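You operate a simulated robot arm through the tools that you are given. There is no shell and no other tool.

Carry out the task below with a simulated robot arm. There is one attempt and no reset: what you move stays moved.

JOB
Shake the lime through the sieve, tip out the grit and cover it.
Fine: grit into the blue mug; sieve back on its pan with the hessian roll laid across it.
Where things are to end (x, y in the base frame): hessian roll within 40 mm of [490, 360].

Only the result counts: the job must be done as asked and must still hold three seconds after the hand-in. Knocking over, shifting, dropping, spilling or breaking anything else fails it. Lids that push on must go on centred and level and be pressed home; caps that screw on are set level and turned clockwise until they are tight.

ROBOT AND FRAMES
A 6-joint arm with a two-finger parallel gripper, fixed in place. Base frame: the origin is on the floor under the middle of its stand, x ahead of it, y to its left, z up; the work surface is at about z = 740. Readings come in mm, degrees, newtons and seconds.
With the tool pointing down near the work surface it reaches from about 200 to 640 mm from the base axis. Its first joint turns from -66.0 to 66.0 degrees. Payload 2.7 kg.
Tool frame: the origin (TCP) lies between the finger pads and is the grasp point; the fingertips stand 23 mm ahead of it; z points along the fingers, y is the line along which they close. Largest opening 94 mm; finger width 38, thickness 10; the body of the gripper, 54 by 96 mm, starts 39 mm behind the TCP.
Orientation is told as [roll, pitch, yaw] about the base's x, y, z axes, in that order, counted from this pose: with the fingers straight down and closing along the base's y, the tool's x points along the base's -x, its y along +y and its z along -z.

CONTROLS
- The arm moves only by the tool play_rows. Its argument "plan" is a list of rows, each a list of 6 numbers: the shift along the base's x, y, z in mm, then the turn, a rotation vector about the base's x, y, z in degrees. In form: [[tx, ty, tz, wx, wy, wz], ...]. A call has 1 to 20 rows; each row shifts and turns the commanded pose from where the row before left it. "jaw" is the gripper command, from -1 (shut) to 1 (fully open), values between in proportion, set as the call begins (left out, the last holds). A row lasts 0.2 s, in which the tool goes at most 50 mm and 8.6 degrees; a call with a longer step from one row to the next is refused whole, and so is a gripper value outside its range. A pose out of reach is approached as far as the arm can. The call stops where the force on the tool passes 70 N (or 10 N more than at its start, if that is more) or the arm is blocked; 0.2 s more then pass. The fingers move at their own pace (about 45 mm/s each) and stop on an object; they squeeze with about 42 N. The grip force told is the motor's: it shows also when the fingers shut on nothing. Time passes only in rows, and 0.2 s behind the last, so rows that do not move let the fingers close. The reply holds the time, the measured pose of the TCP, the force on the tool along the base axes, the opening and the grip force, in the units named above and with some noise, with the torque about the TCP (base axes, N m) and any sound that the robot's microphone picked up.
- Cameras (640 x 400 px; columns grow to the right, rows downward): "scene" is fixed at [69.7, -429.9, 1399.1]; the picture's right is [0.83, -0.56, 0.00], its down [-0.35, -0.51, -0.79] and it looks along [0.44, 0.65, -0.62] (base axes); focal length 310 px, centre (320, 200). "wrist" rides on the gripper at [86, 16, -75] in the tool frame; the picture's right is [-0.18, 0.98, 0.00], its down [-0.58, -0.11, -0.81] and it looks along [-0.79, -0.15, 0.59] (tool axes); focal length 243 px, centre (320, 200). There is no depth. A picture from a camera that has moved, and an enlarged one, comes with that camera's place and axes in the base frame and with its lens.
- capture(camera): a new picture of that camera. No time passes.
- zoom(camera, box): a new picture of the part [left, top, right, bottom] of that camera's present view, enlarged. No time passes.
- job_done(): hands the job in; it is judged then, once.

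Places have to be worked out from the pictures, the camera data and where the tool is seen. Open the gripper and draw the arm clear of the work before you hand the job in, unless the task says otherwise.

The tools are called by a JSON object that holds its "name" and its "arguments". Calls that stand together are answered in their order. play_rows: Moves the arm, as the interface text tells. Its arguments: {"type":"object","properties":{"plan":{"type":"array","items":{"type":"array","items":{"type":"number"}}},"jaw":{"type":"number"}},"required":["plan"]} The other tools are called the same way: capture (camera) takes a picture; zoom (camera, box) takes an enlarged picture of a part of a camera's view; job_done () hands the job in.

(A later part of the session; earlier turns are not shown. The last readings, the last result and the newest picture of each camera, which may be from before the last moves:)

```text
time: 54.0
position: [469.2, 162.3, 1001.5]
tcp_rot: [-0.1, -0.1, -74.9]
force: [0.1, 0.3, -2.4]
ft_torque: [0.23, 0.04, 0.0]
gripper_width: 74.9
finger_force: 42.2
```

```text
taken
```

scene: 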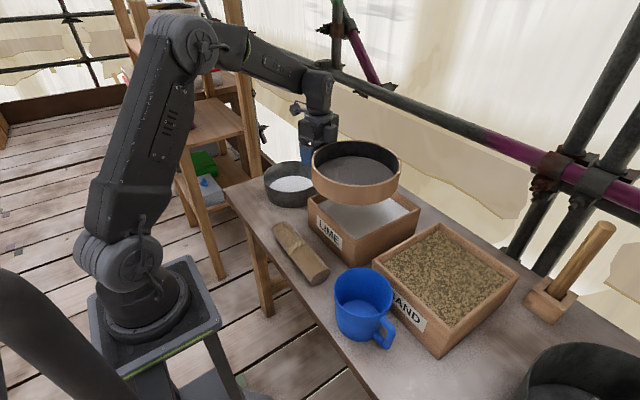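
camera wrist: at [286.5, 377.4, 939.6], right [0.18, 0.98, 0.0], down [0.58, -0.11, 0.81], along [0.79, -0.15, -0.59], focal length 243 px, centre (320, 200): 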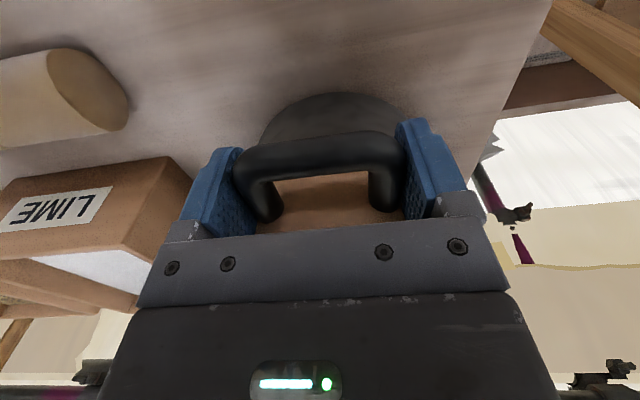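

The pan shows white lime now, and the sieve is still level. I continue the carry to the pour start.

{"name": "play_rows", "arguments": {"plan": [[10.2, -21, 0, 0, 0, -7.9], [10.2, -21, 0, 0, 0, -7.9], [10.2, -21, 0, 0, 0, -7.9], [10.2, -21, 0, 0, 0, -7.9], [10.2, -21, 0, 0, 0, -7.9], [10.2, -21, 0, 0, 0, -7.9], [10.2, -21, 0, 0, 0, -7.9], [10.2, -21, 0, 0, 0, -7.9], [10.2, -21, 0, 0, 0, -7.9], [5, -11, 0, 0, 0, -4], [0, 0, 0, 0, 0, 0]]}}

{"name": "capture", "arguments": {"camera": "scene"}}

{"name": "capture", "arguments": {"camera": "wrist"}}

```text
time: 56.4
position: [566.7, -39.1, 998.7]
tcp_rot: [-0.1, 0.0, -150.0]
force: [0.3, 0.3, -2.7]
ft_torque: [0.13, -0.23, -0.06]
gripper_width: 75.0
finger_force: 41.6
```

```text
taken
```

scene: 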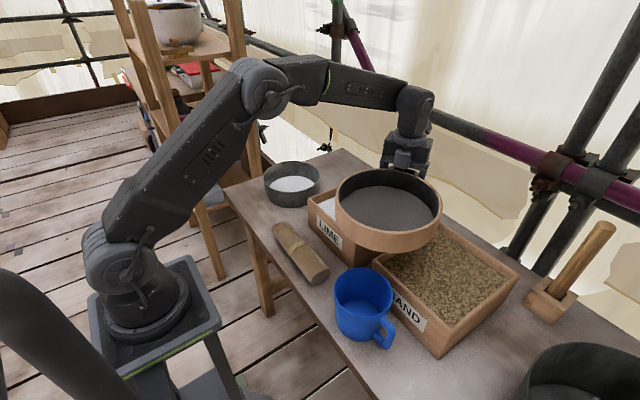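

```text
taken
camera wrist: at [650.2, -10.6, 1075.0], right [0.33, -0.94, 0.0], down [-0.56, -0.2, 0.81], along [-0.76, -0.27, -0.59], focal length 243 px, centre (320, 200)
```

wrist: 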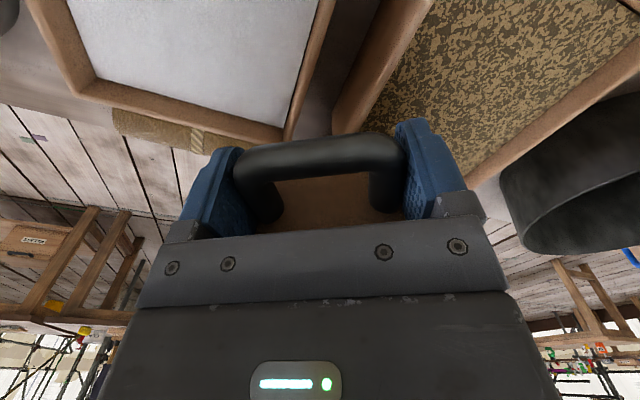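

The sieve is level with its lip over the mug line, as computed. I tilt in stages with the lip kept above the mug mouth: first to 32°.

{"name": "play_rows", "arguments": {"plan": [[1, 0.6, 0, 2, -3.46, 0], [0, 0, 0, 2, -3.46, 0], [-1, -0.6, 0, 2, -3.46, 0], [-1.6, -1, 0, 2, -3.46, 0], [-2.6, -1.6, 0, 2, -3.46, 0], [-3.8, -2.1, -2, 2, -3.46, 0], [-4.5, -2.6, 6, 2, -3.46, 0], [-5.5, -3.2, 8, 2, -3.46, 0], [0, 0, 0, 0, 0, 0]]}}

{"name": "capture", "arguments": {"camera": "scene"}}

```text
time: 58.4
position: [547.5, -47.6, 1012.7]
tcp_rot: [-0.1, 32.0, -149.9]
force: [0.2, -0.6, -2.6]
ft_torque: [0.08, -0.19, -0.02]
gripper_width: 74.8
finger_force: 41.4
```

```text
taken
```

scene: 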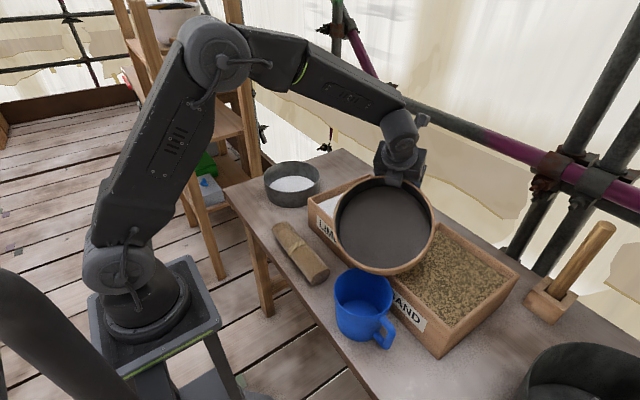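

The lip sits where expected and the grit has not moved yet. I check closely how lip and mug line up before going on.

{"name": "zoom", "arguments": {"camera": "scene", "box": [300, 160, 460, 360]}}

{"name": "capture", "arguments": {"camera": "wrist"}}

```text
2.00 times, centred on (380, 260) of scene
camera zoom: at [69.7, -429.9, 1399.1], right [0.83, -0.56, 0.0], down [-0.35, -0.51, -0.79], along [0.44, 0.65, -0.62], focal length 620 px, centre (200, 80)
```

zoom: 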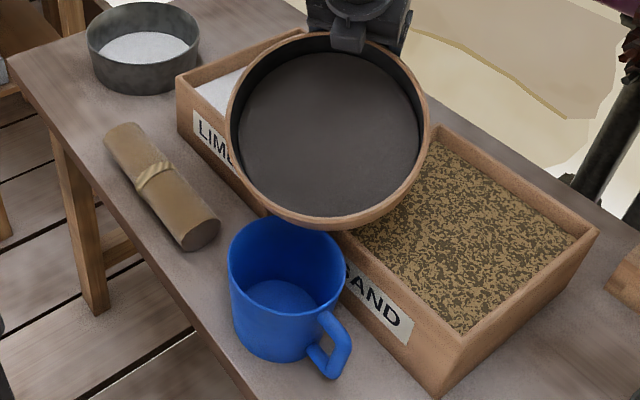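

```text
taken
camera wrist: at [584.5, -45.8, 1121.0], right [0.36, -0.93, -0.1], down [-0.85, -0.37, 0.38], along [-0.39, -0.05, -0.92], focal length 243 px, centre (320, 200)
```

wrist: 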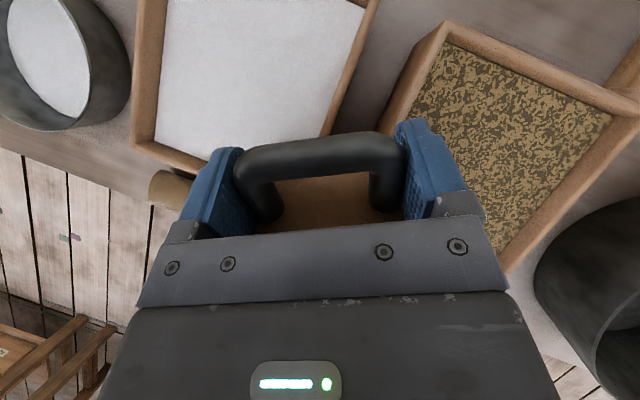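

Lip alignment is good. I continue tilting to 64° at 4° per row, keeping the lip over the mug.

{"name": "play_rows", "arguments": {"plan": [[-6.3, -3.6, 9, 2, -3.46, 0], [-7.1, -4.1, 8.4, 2, -3.46, 0], [-8, -4.6, 10.3, 2, -3.46, 0], [-8.7, -5, 9.7, 2, -3.46, 0], [-9.4, -5.4, 7.4, 2, -3.46, 0], [-10.1, -5.8, 6.7, 2, -3.46, 0], [-10.6, -6.1, 6.8, 2, -3.46, 0], [-11.4, -6.6, 5.9, 2, -3.46, 0], [0, 0, 0, 0, 0, 0]]}}

{"name": "zoom", "arguments": {"camera": "scene", "box": [300, 160, 460, 360]}}

{"name": "capture", "arguments": {"camera": "wrist"}}

```text
time: 60.4
position: [474.2, -90.7, 1079.5]
tcp_rot: [-0.2, 64.0, -150.1]
force: [-0.3, -0.1, -2.2]
ft_torque: [0.03, -0.06, 0.0]
gripper_width: 74.8
finger_force: 41.4
```

```text
2.00 times, centred on (380, 260) of scene
camera zoom: at [69.7, -429.9, 1399.1], right [0.83, -0.56, 0.0], down [-0.35, -0.51, -0.79], along [0.44, 0.65, -0.62], focal length 620 px, centre (200, 80)
```

zoom: 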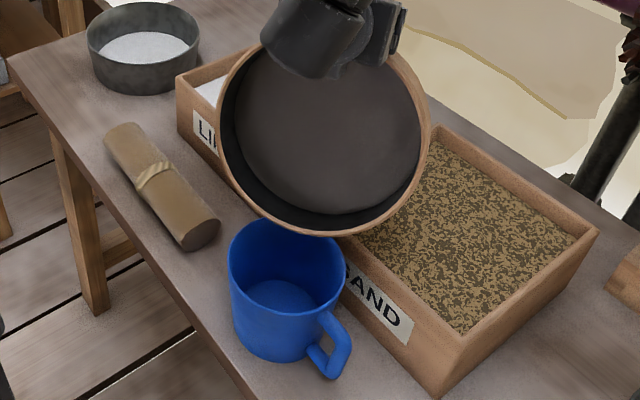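

```text
taken
camera wrist: at [458.6, -119.6, 1189.9], right [0.42, -0.89, -0.17], down [-0.9, -0.4, -0.17], along [0.08, 0.22, -0.97], focal length 243 px, centre (320, 200)
```

wrist: 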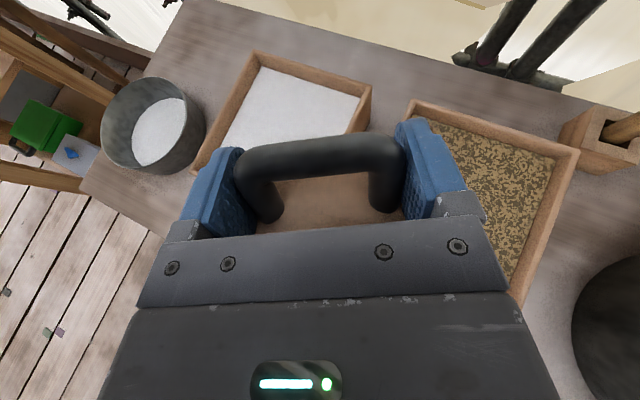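

No flow yet at 64°, and the lip is directly over the mug mouth. I continue to 80° and look.

{"name": "play_rows", "arguments": {"plan": [[-11.7, -6.8, 5, 2, -3.46, 0], [-12.2, -7, 4, 2, -3.46, 0], [-12.7, -7.3, 3, 2, -3.46, 0], [-12.9, -7.5, 2.1, 2, -3.46, 0], [0, 0, 0, 0, 0, 0]]}}

{"name": "zoom", "arguments": {"camera": "scene", "box": [300, 160, 460, 360]}}

```text
time: 61.6
position: [427.5, -119.6, 1090.8]
tcp_rot: [-0.6, 79.8, -150.3]
force: [0.3, -0.9, -2.3]
ft_torque: [-0.04, -0.07, 0.01]
gripper_width: 74.9
finger_force: 41.8
```

```text
2.00 times, centred on (380, 260) of scene
camera zoom: at [69.7, -429.9, 1399.1], right [0.83, -0.56, 0.0], down [-0.35, -0.51, -0.79], along [0.44, 0.65, -0.62], focal length 620 px, centre (200, 80)
```

zoom: 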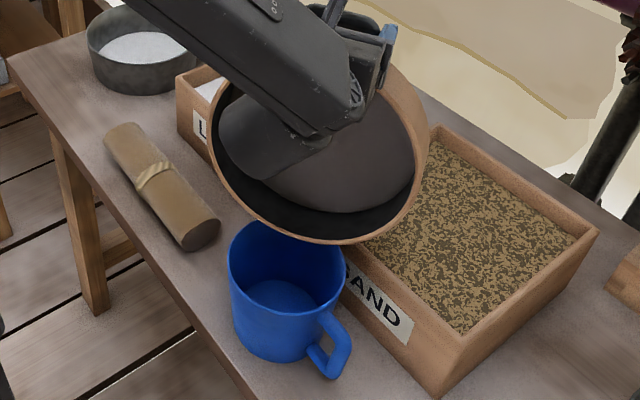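

Still no flow at 80°. On to 96°.

{"name": "play_rows", "arguments": {"plan": [[-13.2, -7.6, 0.9, 2, -3.46, 0], [-13.5, -7.8, 0, 2, -3.46, 0], [-13.5, -7.8, 0, 2, -3.46, 0], [-13.7, -7.8, 0, 2, -3.46, 0], [0, 0, 0, 0, 0, 0]]}}

{"name": "zoom", "arguments": {"camera": "scene", "box": [300, 160, 460, 360]}}

{"name": "capture", "arguments": {"camera": "wrist"}}

```text
time: 62.8
position: [372.5, -150.0, 1091.1]
tcp_rot: [-179.5, 84.1, 30.6]
force: [0.3, 0.3, -2.1]
ft_torque: [-0.05, 0.04, 0.0]
gripper_width: 74.8
finger_force: 41.9
```

```text
2.00 times, centred on (380, 260) of scene
camera zoom: at [69.7, -429.9, 1399.1], right [0.83, -0.56, 0.0], down [-0.35, -0.51, -0.79], along [0.44, 0.65, -0.62], focal length 620 px, centre (200, 80)
```

zoom: 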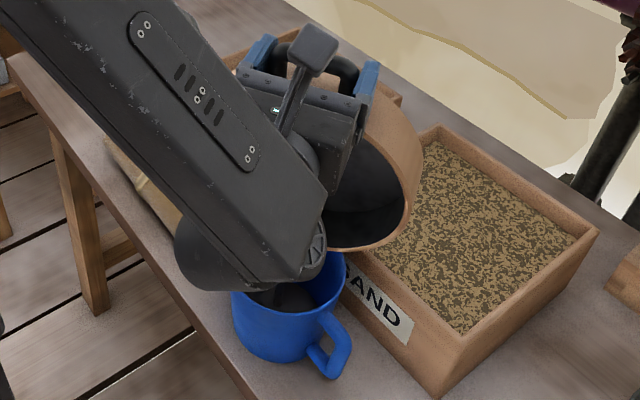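

```text
taken
camera wrist: at [308.5, -206.1, 1169.8], right [0.51, -0.84, -0.18], down [-0.7, -0.28, -0.66], along [0.5, 0.47, -0.73], focal length 243 px, centre (320, 200)
```

wrist: 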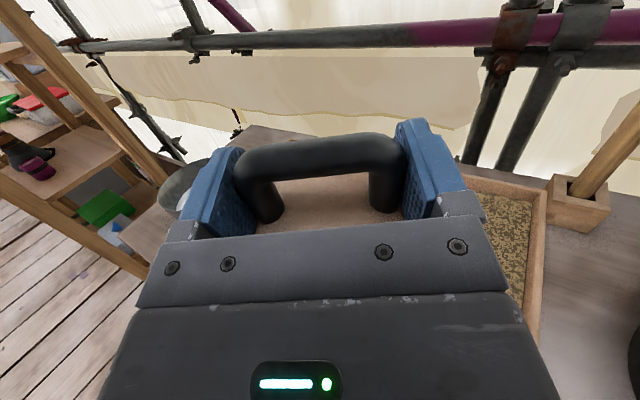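

Grit has appeared in the mug. I dwell and tilt to 104° so that everything drops out.

{"name": "play_rows", "arguments": {"plan": [[0, 0, 0, 0, 0, 0], [0, 0, 0, 0, 0, 0], [-13.6, -7.9, -1, 2, -3.46, 0], [-13.6, -7.9, -1, 2, -3.46, 0], [0, 0, 0, 0, 0, 0], [0, 0, 0, 0, 0, 0], [0, 0, 0, 0, 0, 0], [0, 0, 0, 0, 0, 0]]}}

{"name": "zoom", "arguments": {"camera": "scene", "box": [300, 160, 460, 360]}}

```text
time: 64.6
position: [345.8, -164.2, 1089.4]
tcp_rot: [-179.8, 76.2, 30.4]
force: [-0.6, 0.0, -1.9]
ft_torque: [-0.05, 0.08, -0.02]
gripper_width: 74.7
finger_force: 41.6
```

```text
2.00 times, centred on (380, 260) of scene
camera zoom: at [69.7, -429.9, 1399.1], right [0.83, -0.56, 0.0], down [-0.35, -0.51, -0.79], along [0.44, 0.65, -0.62], focal length 620 px, centre (200, 80)
```

zoom: 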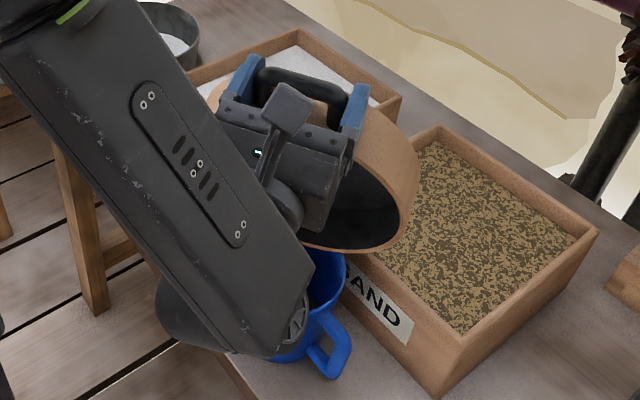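

The sieve looks empty. I tilt back to level along the reverse path, somewhat higher.

{"name": "play_rows", "arguments": {"plan": [[13.6, 7.9, 15, -2, 3.46, 0], [13.6, 7.9, 15, -2, 3.46, 0], [27.2, 15.6, 0.5, -4, 6.93, 0], [26.7, 15.4, -0.8, -4, 6.93, 0], [25.6, 14.8, -5, -4, 6.93, 0], [23.9, 13.8, -7, -4, 6.93, 0], [22, 12.7, -8, -4, 6.93, 0], [19.5, 11.3, -8, -4, 6.93, 0], [16.7, 9.6, -8, -4, 6.93, 0], [13.4, 7.7, -8, -4, 6.93, 0], [10, 5.8, -8, -4, 6.93, 0], [6.4, 3.7, 0, -4, 6.93, 0], [2.6, 1.6, 0, -4, 6.93, 0], [-1, -0.6, 0, -4, 6.93, 0], [0, 0, 0, 0, 0, 0]]}}

{"name": "capture", "arguments": {"camera": "scene"}}

{"name": "zoom", "arguments": {"camera": "scene", "box": [300, 160, 460, 360]}}

```text
time: 67.8
position: [566.7, -37.3, 1066.5]
tcp_rot: [-0.2, -0.2, -150.1]
force: [0.1, -0.6, -2.4]
ft_torque: [0.14, -0.22, -0.02]
gripper_width: 74.5
finger_force: 42.2
```

```text
taken
```

scene: 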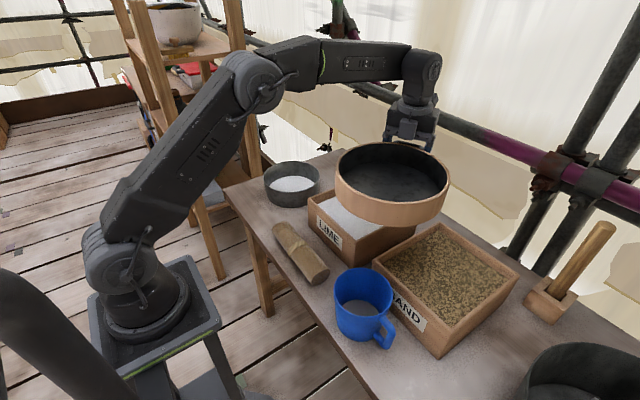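

```text
2.00 times, centred on (380, 260) of scene
camera zoom: at [69.8, -429.9, 1399.1], right [0.83, -0.56, 0.0], down [-0.35, -0.51, -0.79], along [0.44, 0.65, -0.62], focal length 620 px, centre (200, 80)
```

zoom: 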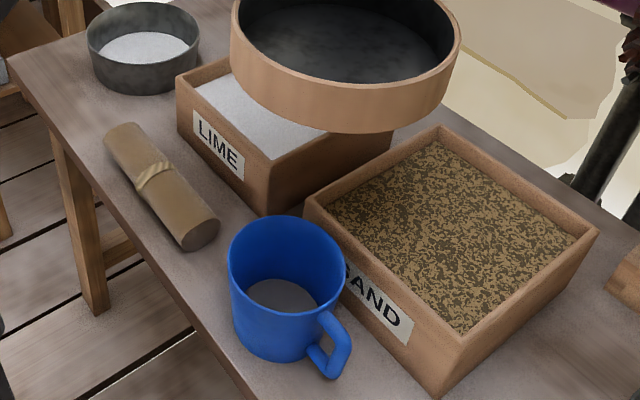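

Sieve empty, grit in the mug, bench clean. I carry the sieve back over the pan by the exact reverse of the carry.

{"name": "play_rows", "arguments": {"plan": [[-5, 11, 0, 0, 0, 4], [-10.2, 21, 0, 0, 0, 7.9], [-10.2, 21, 0, 0, 0, 7.9], [-10.2, 21, 0, 0, 0, 7.9], [-10.2, 21, 0, 0, 0, 7.9], [-10.2, 21, 0, 0, 0, 7.9], [-10.2, 21, 0, 0, 0, 7.9], [-10.2, 21, 0, 0, 0, 7.9], [-10.2, 21, 0, 0, 0, 7.9], [-10.2, 21, 0, 0, 0, 7.9], [-10.2, 21, 0, 0, 0, 7.9], [-10.2, 21, 0, 0, 0, 7.9], [-10.2, 21, 0, 0, 0, 7.9], [-10.2, 21, 0, 0, 0, 7.9], [-10.2, 21, 0, 0, 0, 7.9], [-10.2, 21, 0, 0, 0, 7.9], [-10.2, 21, 0, 0, 0, 7.9], [-10.2, 21, 0, 0, 0, 7.9], [-10.2, 21, 0, 0, 0, 7.8], [-5, 10, 0, 0, 0, 4]]}}

{"name": "play_rows", "arguments": {"plan": [[0, 0, 0, 0, 0, 0], [0, 0, -20, 0, 0, 0], [0, 0, -30, 0, 0, 0], [0, 0, -30, 0, 0, 0], [0, 0, -30, 0, 0, 0], [0, 0, -30, 0, 0, 0], [0, 0, -20, 0, 0, 0], [0, 0, -16, 0, 0, 0], [0, 0, 0, 0, 0, 0], [0, 0, 0, 0, 0, 0]]}}

{"name": "zoom", "arguments": {"camera": "scene", "box": [220, 120, 360, 220]}}

{"name": "capture", "arguments": {"camera": "wrist"}}

```text
time: 72.0
position: [371.8, 359.0, 1067.7]
tcp_rot: [-0.2, -0.2, 0.2]
force: [-0.6, 0.6, -1.8]
ft_torque: [-0.02, 0.26, -0.04]
gripper_width: 74.8
finger_force: 42.0
```

```text
time: 74.2
position: [371.3, 362.3, 889.5]
tcp_rot: [-0.1, -0.1, 0.0]
force: [0.0, -0.4, -2.1]
ft_torque: [-0.02, 0.23, 0.02]
gripper_width: 74.9
finger_force: 42.0
```

```text
4.00 times, centred on (290, 170) of scene
camera zoom: at [69.7, -429.8, 1399.1], right [0.83, -0.56, 0.0], down [-0.35, -0.51, -0.79], along [0.44, 0.65, -0.62], focal length 1240 px, centre (440, 320)
```

zoom: 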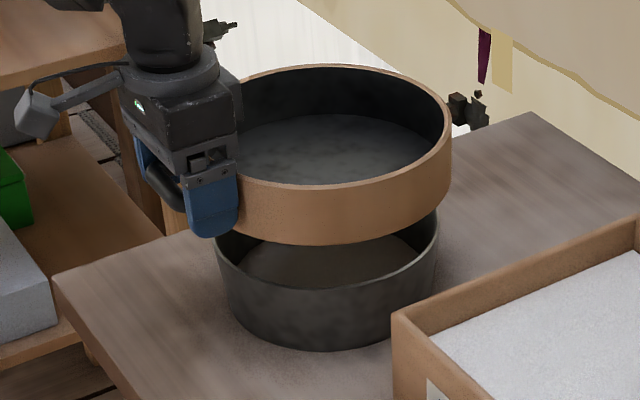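

```text
taken
camera wrist: at [285.5, 378.0, 963.7], right [0.18, 0.98, 0.0], down [0.58, -0.11, 0.81], along [0.79, -0.15, -0.59], focal length 243 px, centre (320, 200)
```

wrist: 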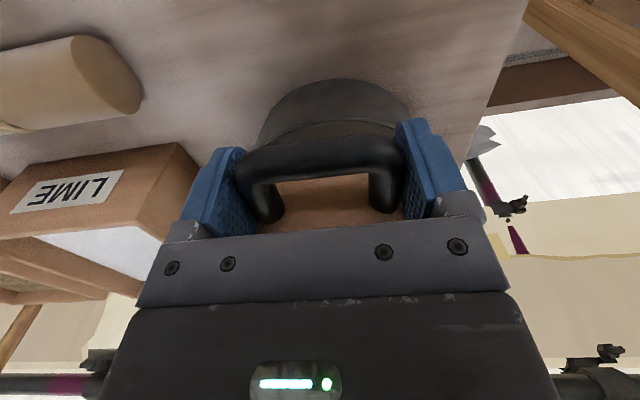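

Back over the pan with the same relative pose as at the lift. I lower most of the way and check before seating.

{"name": "play_rows", "arguments": {"plan": [[0, 0, -12, 0, 0, 0], [0, 0, -12, 0, 0, 0], [0, 0, -10, 0, 0, 0], [0, 0, -6, 0, 0, 0], [0, 0, 0, 0, 0, 0], [0, 0, 0, 0, 0, 0]]}}

{"name": "zoom", "arguments": {"camera": "scene", "box": [220, 120, 360, 220]}}

```text
time: 75.6
position: [371.5, 362.1, 850.5]
tcp_rot: [-0.2, -0.1, 0.0]
force: [-0.3, 0.1, -2.9]
ft_torque: [0.04, 0.23, 0.0]
gripper_width: 74.8
finger_force: 41.9
```

```text
4.00 times, centred on (290, 170) of scene
camera zoom: at [69.7, -429.8, 1399.1], right [0.83, -0.56, 0.0], down [-0.35, -0.51, -0.79], along [0.44, 0.65, -0.62], focal length 1240 px, centre (440, 320)
```

zoom: 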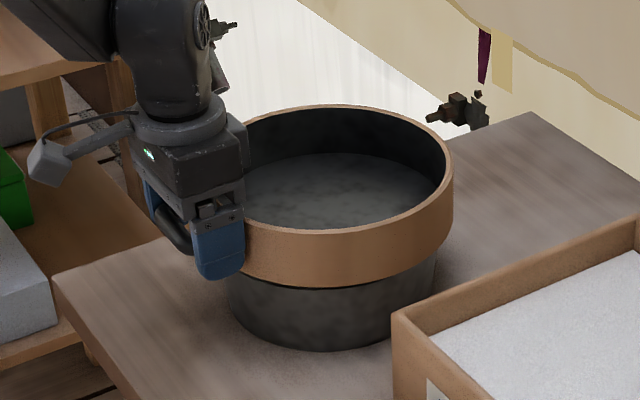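

Not yet seated (force still −2.9 N). I lower in fine steps until the weight comes off.

{"name": "play_rows", "arguments": {"plan": [[0, 0, -3, 0, 0, 0], [0, 0, -3, 0, 0, 0], [0, 0, -2, 0, 0, 0], [0, 0, 0, 0, 0, 0], [0, 0, 0, 0, 0, 0]]}}

{"name": "zoom", "arguments": {"camera": "scene", "box": [230, 140, 340, 215]}}

```text
time: 76.8
position: [373.7, 360.5, 843.2]
tcp_rot: [-0.1, -0.2, 0.1]
force: [-1.3, -0.6, 1.2]
ft_torque: [0.34, -0.49, -0.09]
gripper_width: 75.2
finger_force: 42.3
```

```text
5.33 times, centred on (285, 178) of scene
camera zoom: at [69.6, -429.9, 1399.1], right [0.83, -0.56, 0.0], down [-0.35, -0.51, -0.79], along [0.44, 0.65, -0.62], focal length 1653 px, centre (507, 320)
```

zoom: 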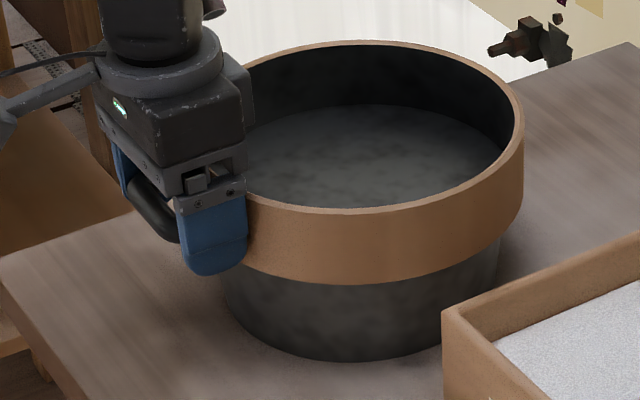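

First contact came about 2 mm early, on the far +y side (torques +0.34/−0.49), and the ring sits about 3 px further right in the picture than before. The sieve may have turned slightly in the grip, so I compare the wrist view and raise a bit.

{"name": "play_rows", "arguments": {"plan": [[0, 0, 5, 0, 0, 0], [0, 0, 0, 0, 0, 0]]}}

{"name": "zoom", "arguments": {"camera": "wrist", "box": [140, 0, 520, 237]}}

{"name": "zoom", "arguments": {"camera": "scene", "box": [265, 140, 335, 190]}}

{"name": "zoom", "arguments": {"camera": "scene", "box": [250, 165, 330, 215]}}

```text
time: 77.4
position: [372.9, 361.0, 847.7]
tcp_rot: [-0.2, -0.1, 0.0]
force: [-0.5, -0.3, -2.4]
ft_torque: [0.02, 0.23, 0.01]
gripper_width: 74.9
finger_force: 41.6
```

```text
1.68 times, centred on (330, 118) of wrist
camera zoom: at [286.0, 375.7, 922.2], right [0.18, 0.98, 0.0], down [0.58, -0.11, 0.81], along [0.79, -0.15, -0.59], focal length 409 px, centre (303, 337)
```

zoom: 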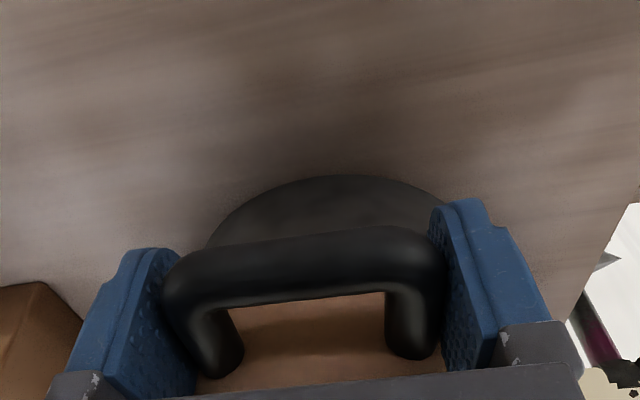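

```text
8.00 times, centred on (300, 165) of scene
camera zoom: at [69.7, -429.8, 1399.1], right [0.83, -0.56, 0.0], down [-0.35, -0.51, -0.79], along [0.44, 0.65, -0.62], focal length 2479 px, centre (480, 480)
```

zoom: 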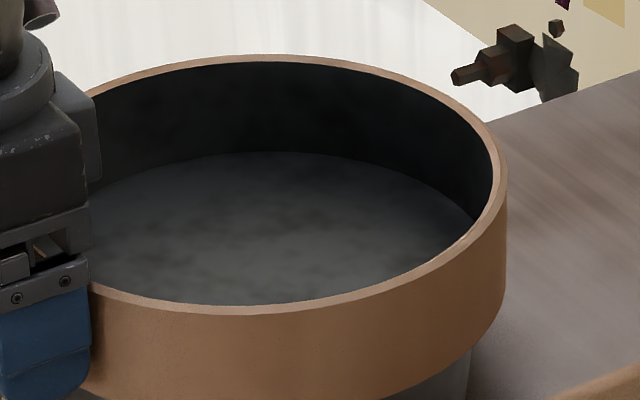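

```text
8.00 times, centred on (290, 190) of scene
camera zoom: at [69.7, -429.8, 1399.1], right [0.83, -0.56, 0.0], down [-0.35, -0.51, -0.79], along [0.44, 0.65, -0.62], focal length 2479 px, centre (560, 280)
```

zoom: 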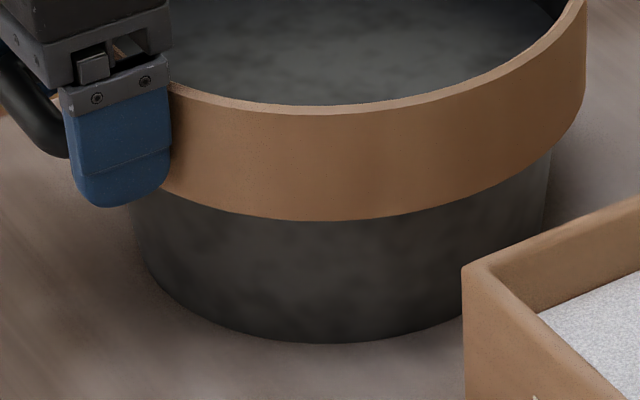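

The handle has slid about 3 mm towards +x in the grip, with a slight droop of about 0.6° and no yaw. I shift −2.7 mm in x, level it by a small counter-tilt, and lower again in fine steps.

{"name": "play_rows", "arguments": {"plan": [[-2.7, 0, 0, 0.25, -0.6, 0], [0, 0, 0, 0, 0, 0], [0, 0, -2.5, 0, 0, 0], [0, 0, -2, 0, 0, 0], [0, 0, -1, 0, 0, 0], [0, 0, 0, 0, 0, 0], [0, 0, 0, 0, 0, 0]]}}

{"name": "zoom", "arguments": {"camera": "scene", "box": [230, 140, 340, 215]}}

```text
time: 79.0
position: [369.3, 360.0, 841.4]
tcp_rot: [0.1, -0.7, 0.0]
force: [0.4, 0.9, -2.3]
ft_torque: [0.04, 0.22, -0.02]
gripper_width: 74.9
finger_force: 41.8
```

```text
5.33 times, centred on (285, 178) of scene
camera zoom: at [69.7, -429.8, 1399.1], right [0.83, -0.56, 0.0], down [-0.35, -0.51, -0.79], along [0.44, 0.65, -0.62], focal length 1653 px, centre (507, 320)
```

zoom: 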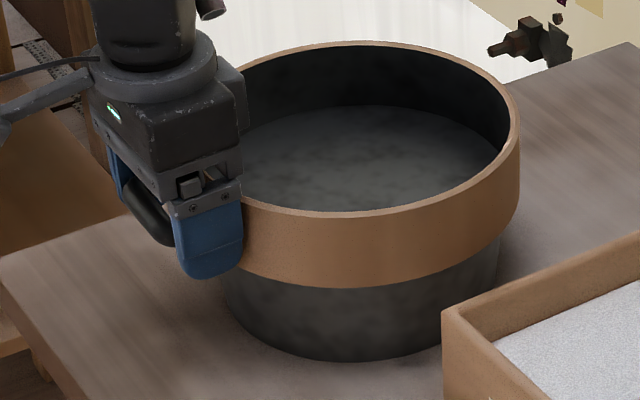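

No contact yet after the correction. I go down in 1 mm steps until the force changes.

{"name": "play_rows", "arguments": {"plan": [[0, 0, -1, 0, 0, 0], [0, 0, 0, 0, 0, 0]]}}

{"name": "play_rows", "arguments": {"plan": [[0, 0, -1, 0, 0, 0], [0, 0, 0, 0, 0, 0]]}}

```text
time: 79.6
position: [370.5, 361.9, 840.9]
tcp_rot: [0.2, -0.8, 0.1]
force: [-1.7, -0.3, 2.4]
ft_torque: [0.43, -0.29, 0.04]
gripper_width: 74.9
finger_force: 42.2
```

```text
time: 80.2
position: [370.4, 360.5, 841.7]
tcp_rot: [0.1, -0.9, 0.0]
force: [-1.4, -1.6, 13.5]
ft_torque: [0.48, -0.29, -0.04]
gripper_width: 74.8
finger_force: 42.4
```

Contact on the near side and the +y side now, 13 N, so it is practically seated. I ease off 0.7 mm and open the fingers gently.

{"name": "play_rows", "arguments": {"plan": [[0, 0, 0.7, 0, 0, 0], [0, 0, 0, 0, 0, 0]]}}

{"name": "play_rows", "arguments": {"plan": [[0, 0, 0, 0, 0, 0], [0, 0, 0, 0, 0, 0], [0, 0, 0, 0, 0, 0]], "jaw": 0.72}}

{"name": "zoom", "arguments": {"camera": "scene", "box": [230, 140, 340, 215]}}

{"name": "zoom", "arguments": {"camera": "wrist", "box": [140, 0, 520, 237]}}

```text
time: 80.8
position: [369.7, 361.0, 840.8]
tcp_rot: [0.2, -0.9, 0.0]
force: [5.3, 1.2, 12.4]
ft_torque: [0.23, -0.4, -0.05]
gripper_width: 74.9
finger_force: 42.0
```

```text
time: 81.6
position: [368.5, 361.4, 839.0]
tcp_rot: [0.2, -0.6, 0.0]
force: [-0.2, 0.3, 0.4]
ft_torque: [0.03, 0.01, -0.01]
gripper_width: 80.6
finger_force: 0.1
```

```text
5.33 times, centred on (285, 178) of scene
camera zoom: at [69.7, -429.9, 1399.1], right [0.83, -0.56, 0.0], down [-0.35, -0.51, -0.79], along [0.44, 0.65, -0.62], focal length 1653 px, centre (507, 320)
```

zoom: 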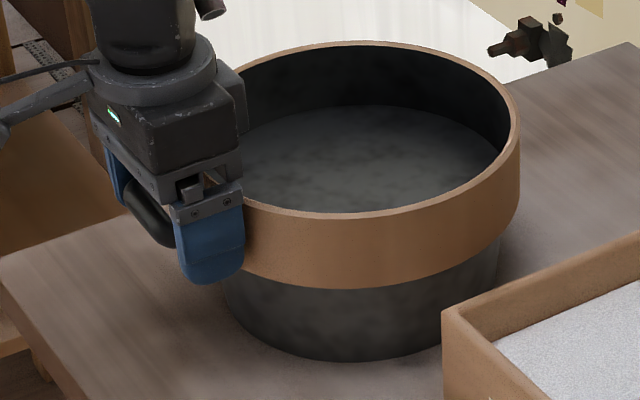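

```text
1.68 times, centred on (330, 118) of wrist
camera zoom: at [281.7, 376.2, 914.4], right [0.18, 0.98, 0.0], down [0.57, -0.11, 0.81], along [0.8, -0.15, -0.58], focal length 409 px, centre (303, 337)
```

zoom: 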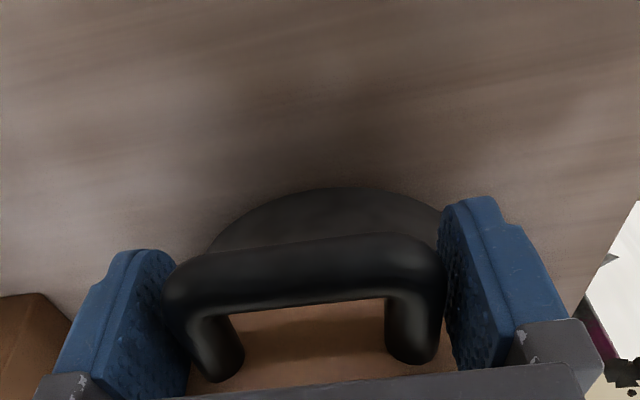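

Released cleanly at zero force. I open fully and rise straight up, then check the seating.

{"name": "play_rows", "arguments": {"plan": [[0, 0, 0, 0, 0, 0], [0, 0, 8, 0, 0, 0], [0, 0, 15, 0, 0, 0], [0, 0, 25, 0, 0, 0], [0, 0, 35, -0.2, 0.6, 0], [-15, 0, 35, 0, 0, 0], [-20, 0, 35, 0, 0, 0], [0, 0, 0, 0, 0, 0]], "jaw": 1}}

{"name": "zoom", "arguments": {"camera": "scene", "box": [230, 140, 340, 215]}}

{"name": "zoom", "arguments": {"camera": "wrist", "box": [220, 60, 420, 185]}}

{"name": "capture", "arguments": {"camera": "scene"}}

```text
time: 83.4
position: [333.1, 359.9, 993.6]
tcp_rot: [-0.1, -0.1, 0.1]
force: [-0.5, -0.9, 0.0]
ft_torque: [-0.02, -0.02, -0.03]
gripper_width: 93.8
finger_force: 0.0
```

```text
5.33 times, centred on (285, 178) of scene
camera zoom: at [69.7, -429.9, 1399.1], right [0.83, -0.56, 0.0], down [-0.35, -0.51, -0.79], along [0.44, 0.65, -0.62], focal length 1653 px, centre (507, 320)
```

zoom: 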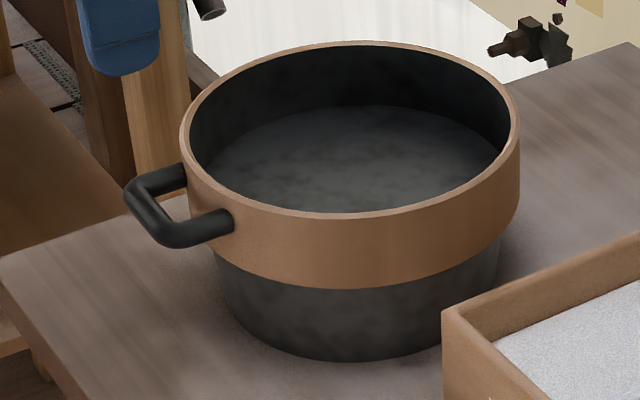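

```text
3.20 times, centred on (320, 122) of wrist
camera zoom: at [247.1, 376.9, 1068.2], right [0.18, 0.98, 0.0], down [0.58, -0.11, 0.81], along [0.79, -0.15, -0.59], focal length 776 px, centre (320, 448)
```

zoom: 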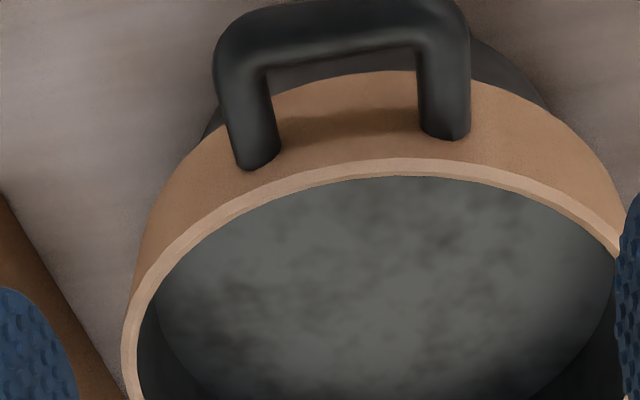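

```text
taken
```

scene: 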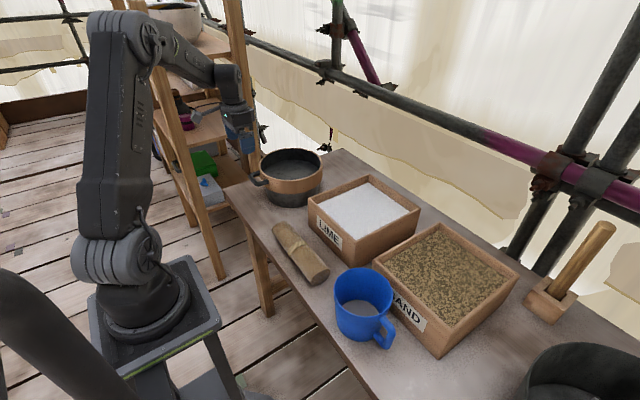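

The sieve is back exactly where it was (same pixels as before) and empty. Next comes the hessian roll; I zoom in on it to measure it.

{"name": "zoom", "arguments": {"camera": "scene", "box": [262, 212, 342, 292]}}

{"name": "capture", "arguments": {"camera": "wrist"}}

```text
5.00 times, centred on (302, 252) of scene
camera zoom: at [69.7, -429.9, 1399.1], right [0.83, -0.56, 0.0], down [-0.35, -0.51, -0.79], along [0.44, 0.65, -0.62], focal length 1549 px, centre (410, -60)
```

zoom: 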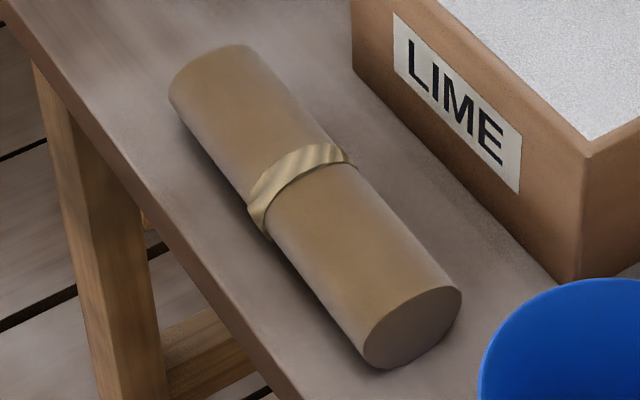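

```text
taken
camera wrist: at [247.1, 376.9, 1068.2], right [0.18, 0.98, 0.0], down [0.58, -0.11, 0.81], along [0.79, -0.15, -0.59], focal length 243 px, centre (320, 200)
```

wrist: 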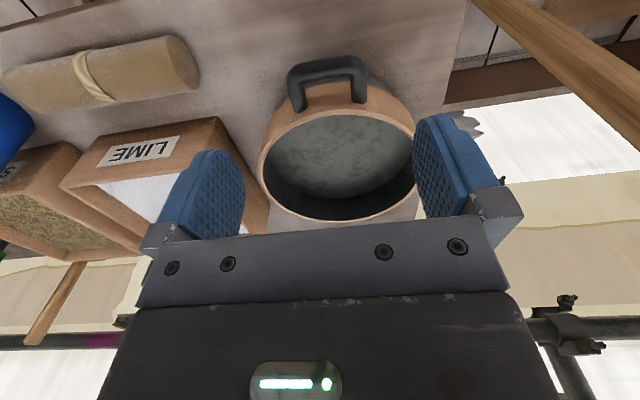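

Measured: the roll axis lies along y from about (343, −26) to (347, 192), centre ≈ (345, 83), diameter ≈ 56 mm, length ≈ 218 mm. I turn the gripper to yaw +90 (closing along x) and move above it.

{"name": "play_rows", "arguments": {"plan": [[1, -23, -3, 0, 0, 7.5], [1, -23, -3, 0, 0, 7.5], [1, -23, -3, 0, 0, 7.5], [1, -23, -3, 0, 0, 7.5], [1, -23, -3, 0, 0, 7.5], [1, -23, -3, 0, 0, 7.5], [1, -23, -3, 0, 0, 7.5], [1, -23, -3, 0, 0, 7.5], [1, -23, -3, 0, 0, 7.5], [1, -23, -3, 0, 0, 7.5], [1, -23, -3, 0, 0, 7.5], [1, -23, -3, 0, 0, 7.5], [0, 0, 0, 0, 0, 0]], "jaw": 1}}

{"name": "capture", "arguments": {"camera": "wrist"}}

{"name": "zoom", "arguments": {"camera": "scene", "box": [240, 150, 400, 290]}}

```text
time: 86.2
position: [346.3, 84.4, 956.3]
tcp_rot: [-0.2, -0.1, 90.1]
force: [0.1, -0.2, -1.0]
ft_torque: [-0.01, 0.0, 0.01]
gripper_width: 94.1
finger_force: 0.0
```

```text
taken
camera wrist: at [330.2, -2.8, 1031.3], right [-0.98, 0.18, 0.0], down [0.11, 0.58, 0.81], along [0.15, 0.79, -0.59], focal length 243 px, centre (320, 200)
```

wrist: 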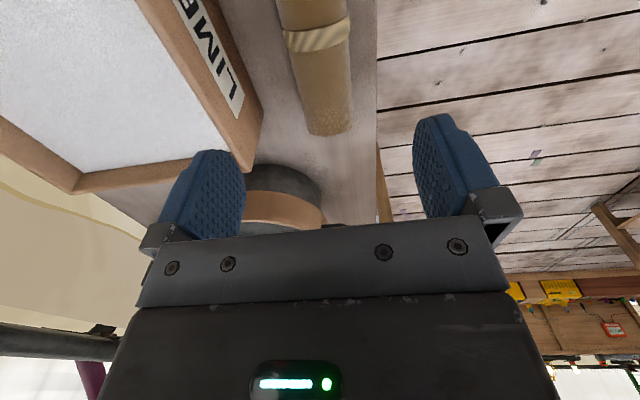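

```text
2.86 times, centred on (320, 220) of scene
camera zoom: at [69.7, -429.9, 1399.1], right [0.83, -0.56, 0.0], down [-0.35, -0.51, -0.79], along [0.44, 0.65, -0.62], focal length 885 px, centre (320, 143)
```

zoom: 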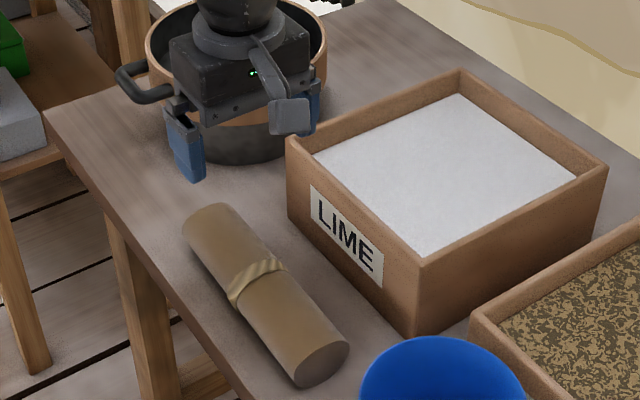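

I zoom in on the roll from the wrist to pin its axis more precisely.

{"name": "zoom", "arguments": {"camera": "wrist", "box": [230, 0, 430, 145]}}

```text
2.76 times, centred on (330, 72) of wrist
camera zoom: at [330.2, -2.8, 1031.3], right [-0.98, 0.18, 0.0], down [0.11, 0.58, 0.81], along [0.15, 0.79, -0.59], focal length 669 px, centre (292, 552)
```

zoom: 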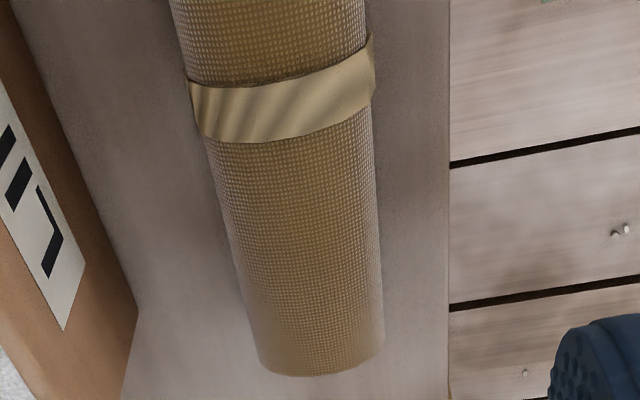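

Refined: roll radius ≈ 29, axis through about (348, 80.5), running about 1.4° off y. I align and descend to z≈773 with open fingers on both sides.

{"name": "play_rows", "arguments": {"plan": [[1.7, -4, -20, 0, 0, -1.4], [0, 0, -35, 0, 0, 0], [0, 0, -35, 0, 0, 0], [0, 0, -30, 0, 0, 0], [0, 0, -20, 0, 0, 0], [0, 0, 0, 0, 0, 0]], "jaw": 1}}

{"name": "capture", "arguments": {"camera": "wrist"}}

{"name": "zoom", "arguments": {"camera": "scene", "box": [240, 170, 400, 290]}}

```text
time: 87.6
position: [349.1, 82.6, 820.5]
tcp_rot: [-0.1, -0.2, 88.7]
force: [-0.4, 0.0, 1.0]
ft_torque: [0.01, 0.02, -0.04]
gripper_width: 93.9
finger_force: 0.0
```

```text
taken
camera wrist: at [330.6, -5.0, 894.7], right [-0.98, 0.21, 0.0], down [0.12, 0.58, 0.81], along [0.17, 0.79, -0.59], focal length 243 px, centre (320, 200)
```

wrist: 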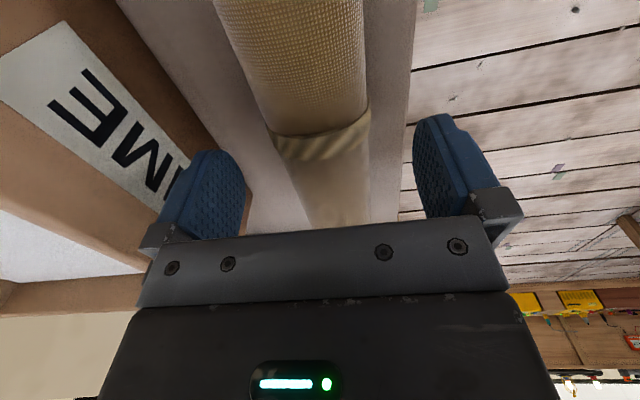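

```text
3.33 times, centred on (320, 230) of scene
camera zoom: at [69.7, -429.9, 1399.1], right [0.83, -0.56, 0.0], down [-0.35, -0.51, -0.79], along [0.44, 0.65, -0.62], focal length 1033 px, centre (320, 100)
```

zoom: 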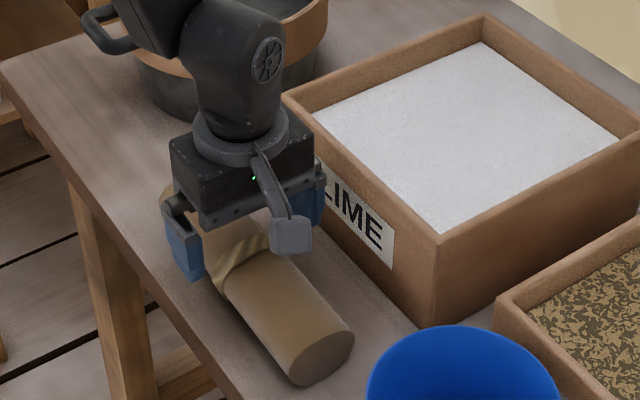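

Roll is centred between the fingers. I descend the remaining 47 mm and close.

{"name": "play_rows", "arguments": {"plan": [[0, 0, -18, 0, 0, 0], [0, 0, -15, 0, 0, 0], [0, 0, -9, 0, 0, 0], [0, 0, -5, 0, 0, 0], [0, 0, 0, 0, 0, 0]], "jaw": 1}}

{"name": "play_rows", "arguments": {"plan": [[0, 0, 0, 0, 0, 0], [0, 0, 0, 0, 0, 0], [0, 0, 0, 0, 0, 0], [0, 0, 0, 0, 0, 0], [0, 0, 0, 0, 0, 0]], "jaw": -1}}

{"name": "zoom", "arguments": {"camera": "scene", "box": [240, 170, 400, 290]}}

```text
time: 88.8
position: [347.5, 81.8, 771.8]
tcp_rot: [0.0, -0.2, 88.6]
force: [0.6, -0.2, 0.1]
ft_torque: [0.02, 0.0, 0.02]
gripper_width: 94.3
finger_force: 0.1
```

```text
time: 90.0
position: [347.3, 82.0, 771.0]
tcp_rot: [-0.1, -0.3, 88.6]
force: [1.1, 0.6, 1.3]
ft_torque: [0.16, 0.05, -0.06]
gripper_width: 55.8
finger_force: 41.9
```

```text
3.33 times, centred on (320, 230) of scene
camera zoom: at [69.7, -429.9, 1399.1], right [0.83, -0.56, 0.0], down [-0.35, -0.51, -0.79], along [0.44, 0.65, -0.62], focal length 1033 px, centre (320, 100)
```

zoom: 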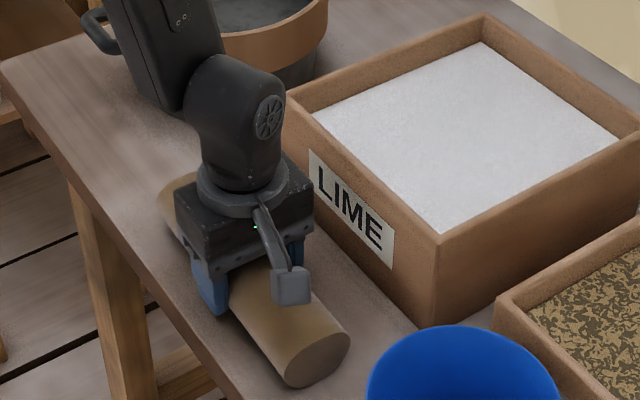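

Gripped: width 55.8 mm, 42 N. I lift it straight up to about z=960 and check that it hangs level.

{"name": "play_rows", "arguments": {"plan": [[0, 0, 8, 0, 0, 0], [0, 0, 15, 0, 0, 0], [0, 0, 25, 0, 0, 0], [0, 0, 30, 0, 0, 0], [0, 0, 30, 0, 0, 0], [0, 0, 30, 0, 0, 0], [0, 0, 30, 0, 0, 0], [0, 0, 15, 0, 0, 0], [0, 0, 7, 0, 0, 0], [0, 0, 0, 0, 0, 0]]}}

{"name": "capture", "arguments": {"camera": "scene"}}

{"name": "zoom", "arguments": {"camera": "scene", "box": [220, 80, 400, 220]}}

{"name": "capture", "arguments": {"camera": "wrist"}}

```text
time: 92.2
position: [347.5, 80.6, 963.0]
tcp_rot: [-0.2, -0.1, 88.7]
force: [-1.0, -0.2, -3.4]
ft_torque: [-0.01, 0.0, -0.02]
gripper_width: 55.8
finger_force: 42.5
```

```text
taken
```

scene: 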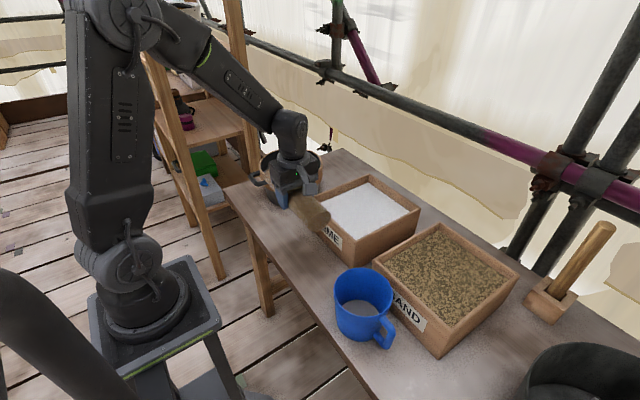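

```text
2.86 times, centred on (310, 150) of scene
camera zoom: at [69.7, -429.9, 1399.1], right [0.83, -0.56, 0.0], down [-0.35, -0.51, -0.79], along [0.44, 0.65, -0.62], focal length 885 px, centre (349, 343)
```

zoom: 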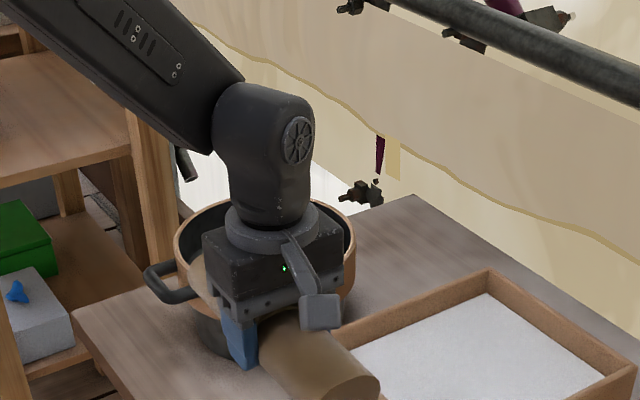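

```text
taken
camera wrist: at [329.7, -6.9, 1037.6], right [-0.98, 0.21, 0.0], down [0.12, 0.58, 0.81], along [0.17, 0.79, -0.59], focal length 243 px, centre (320, 200)
```

wrist: 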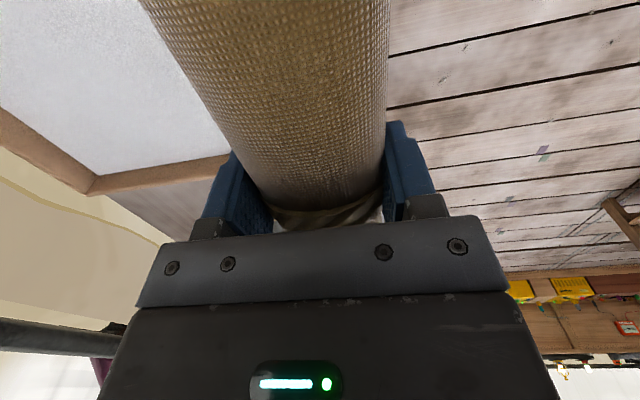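

The roll hangs level and balanced at the grip (zero torque, so the grip is at its middle). I carry it over the sieve to about (470, 360), with its axis along y.

{"name": "play_rows", "arguments": {"plan": [[6, 14, 0, 0, 0, 0.13], [12.2, 28, 0, 0, 0, 0.13], [12.2, 28, 0, 0, 0, 0.13], [12.2, 28, 0, 0, 0, 0.13], [12.2, 28, 0, 0, 0, 0.13], [12.2, 28, 0, 0, 0, 0.13], [12.2, 28, 0, 0, 0, 0.13], [12.2, 28, 0, 0, 0, 0.13], [12.2, 28, 0, 0, 0, 0.13], [12.2, 28, 0, 0, 0, 0.13], [6.7, 13.4, 0, 0, 0, 0], [0, 0, 0, 0, 0, 0]]}}

{"name": "capture", "arguments": {"camera": "scene"}}

{"name": "zoom", "arguments": {"camera": "scene", "box": [220, 100, 360, 220]}}

{"name": "capture", "arguments": {"camera": "wrist"}}

```text
time: 94.8
position: [470.1, 360.5, 961.2]
tcp_rot: [-0.1, -0.1, 89.9]
force: [0.1, 0.3, -3.2]
ft_torque: [-0.04, -0.02, 0.02]
gripper_width: 55.7
finger_force: 41.9
```

```text
taken
```

scene: 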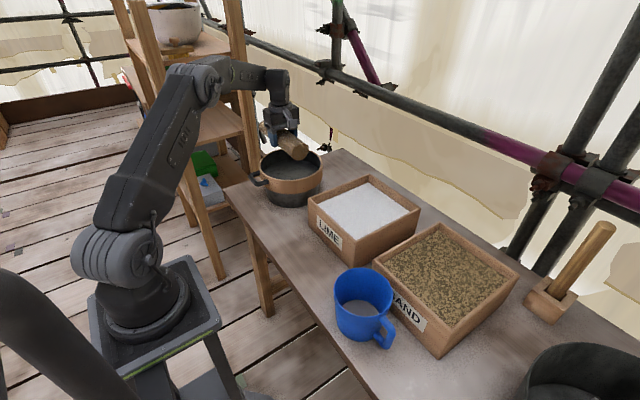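

```text
3.33 times, centred on (290, 160) of scene
camera zoom: at [69.8, -429.8, 1399.1], right [0.83, -0.56, 0.0], down [-0.35, -0.51, -0.79], along [0.44, 0.65, -0.62], focal length 1033 px, centre (420, 333)
```

zoom: 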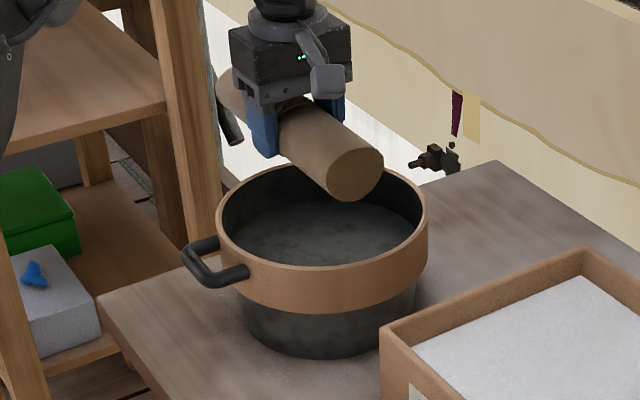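

```text
taken
camera wrist: at [453.6, 272.9, 1035.7], right [-0.98, 0.18, 0.0], down [0.11, 0.58, 0.81], along [0.15, 0.79, -0.59], focal length 243 px, centre (320, 200)
```

wrist: 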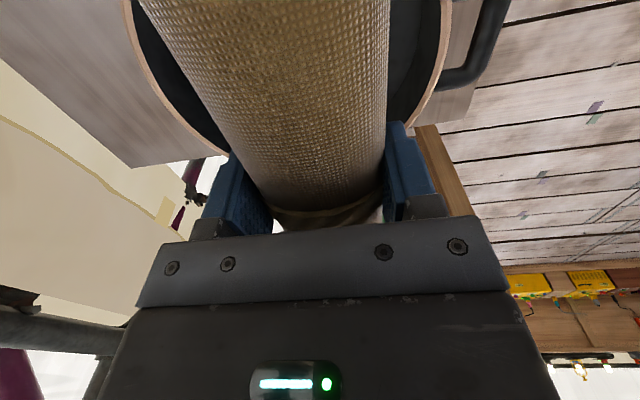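

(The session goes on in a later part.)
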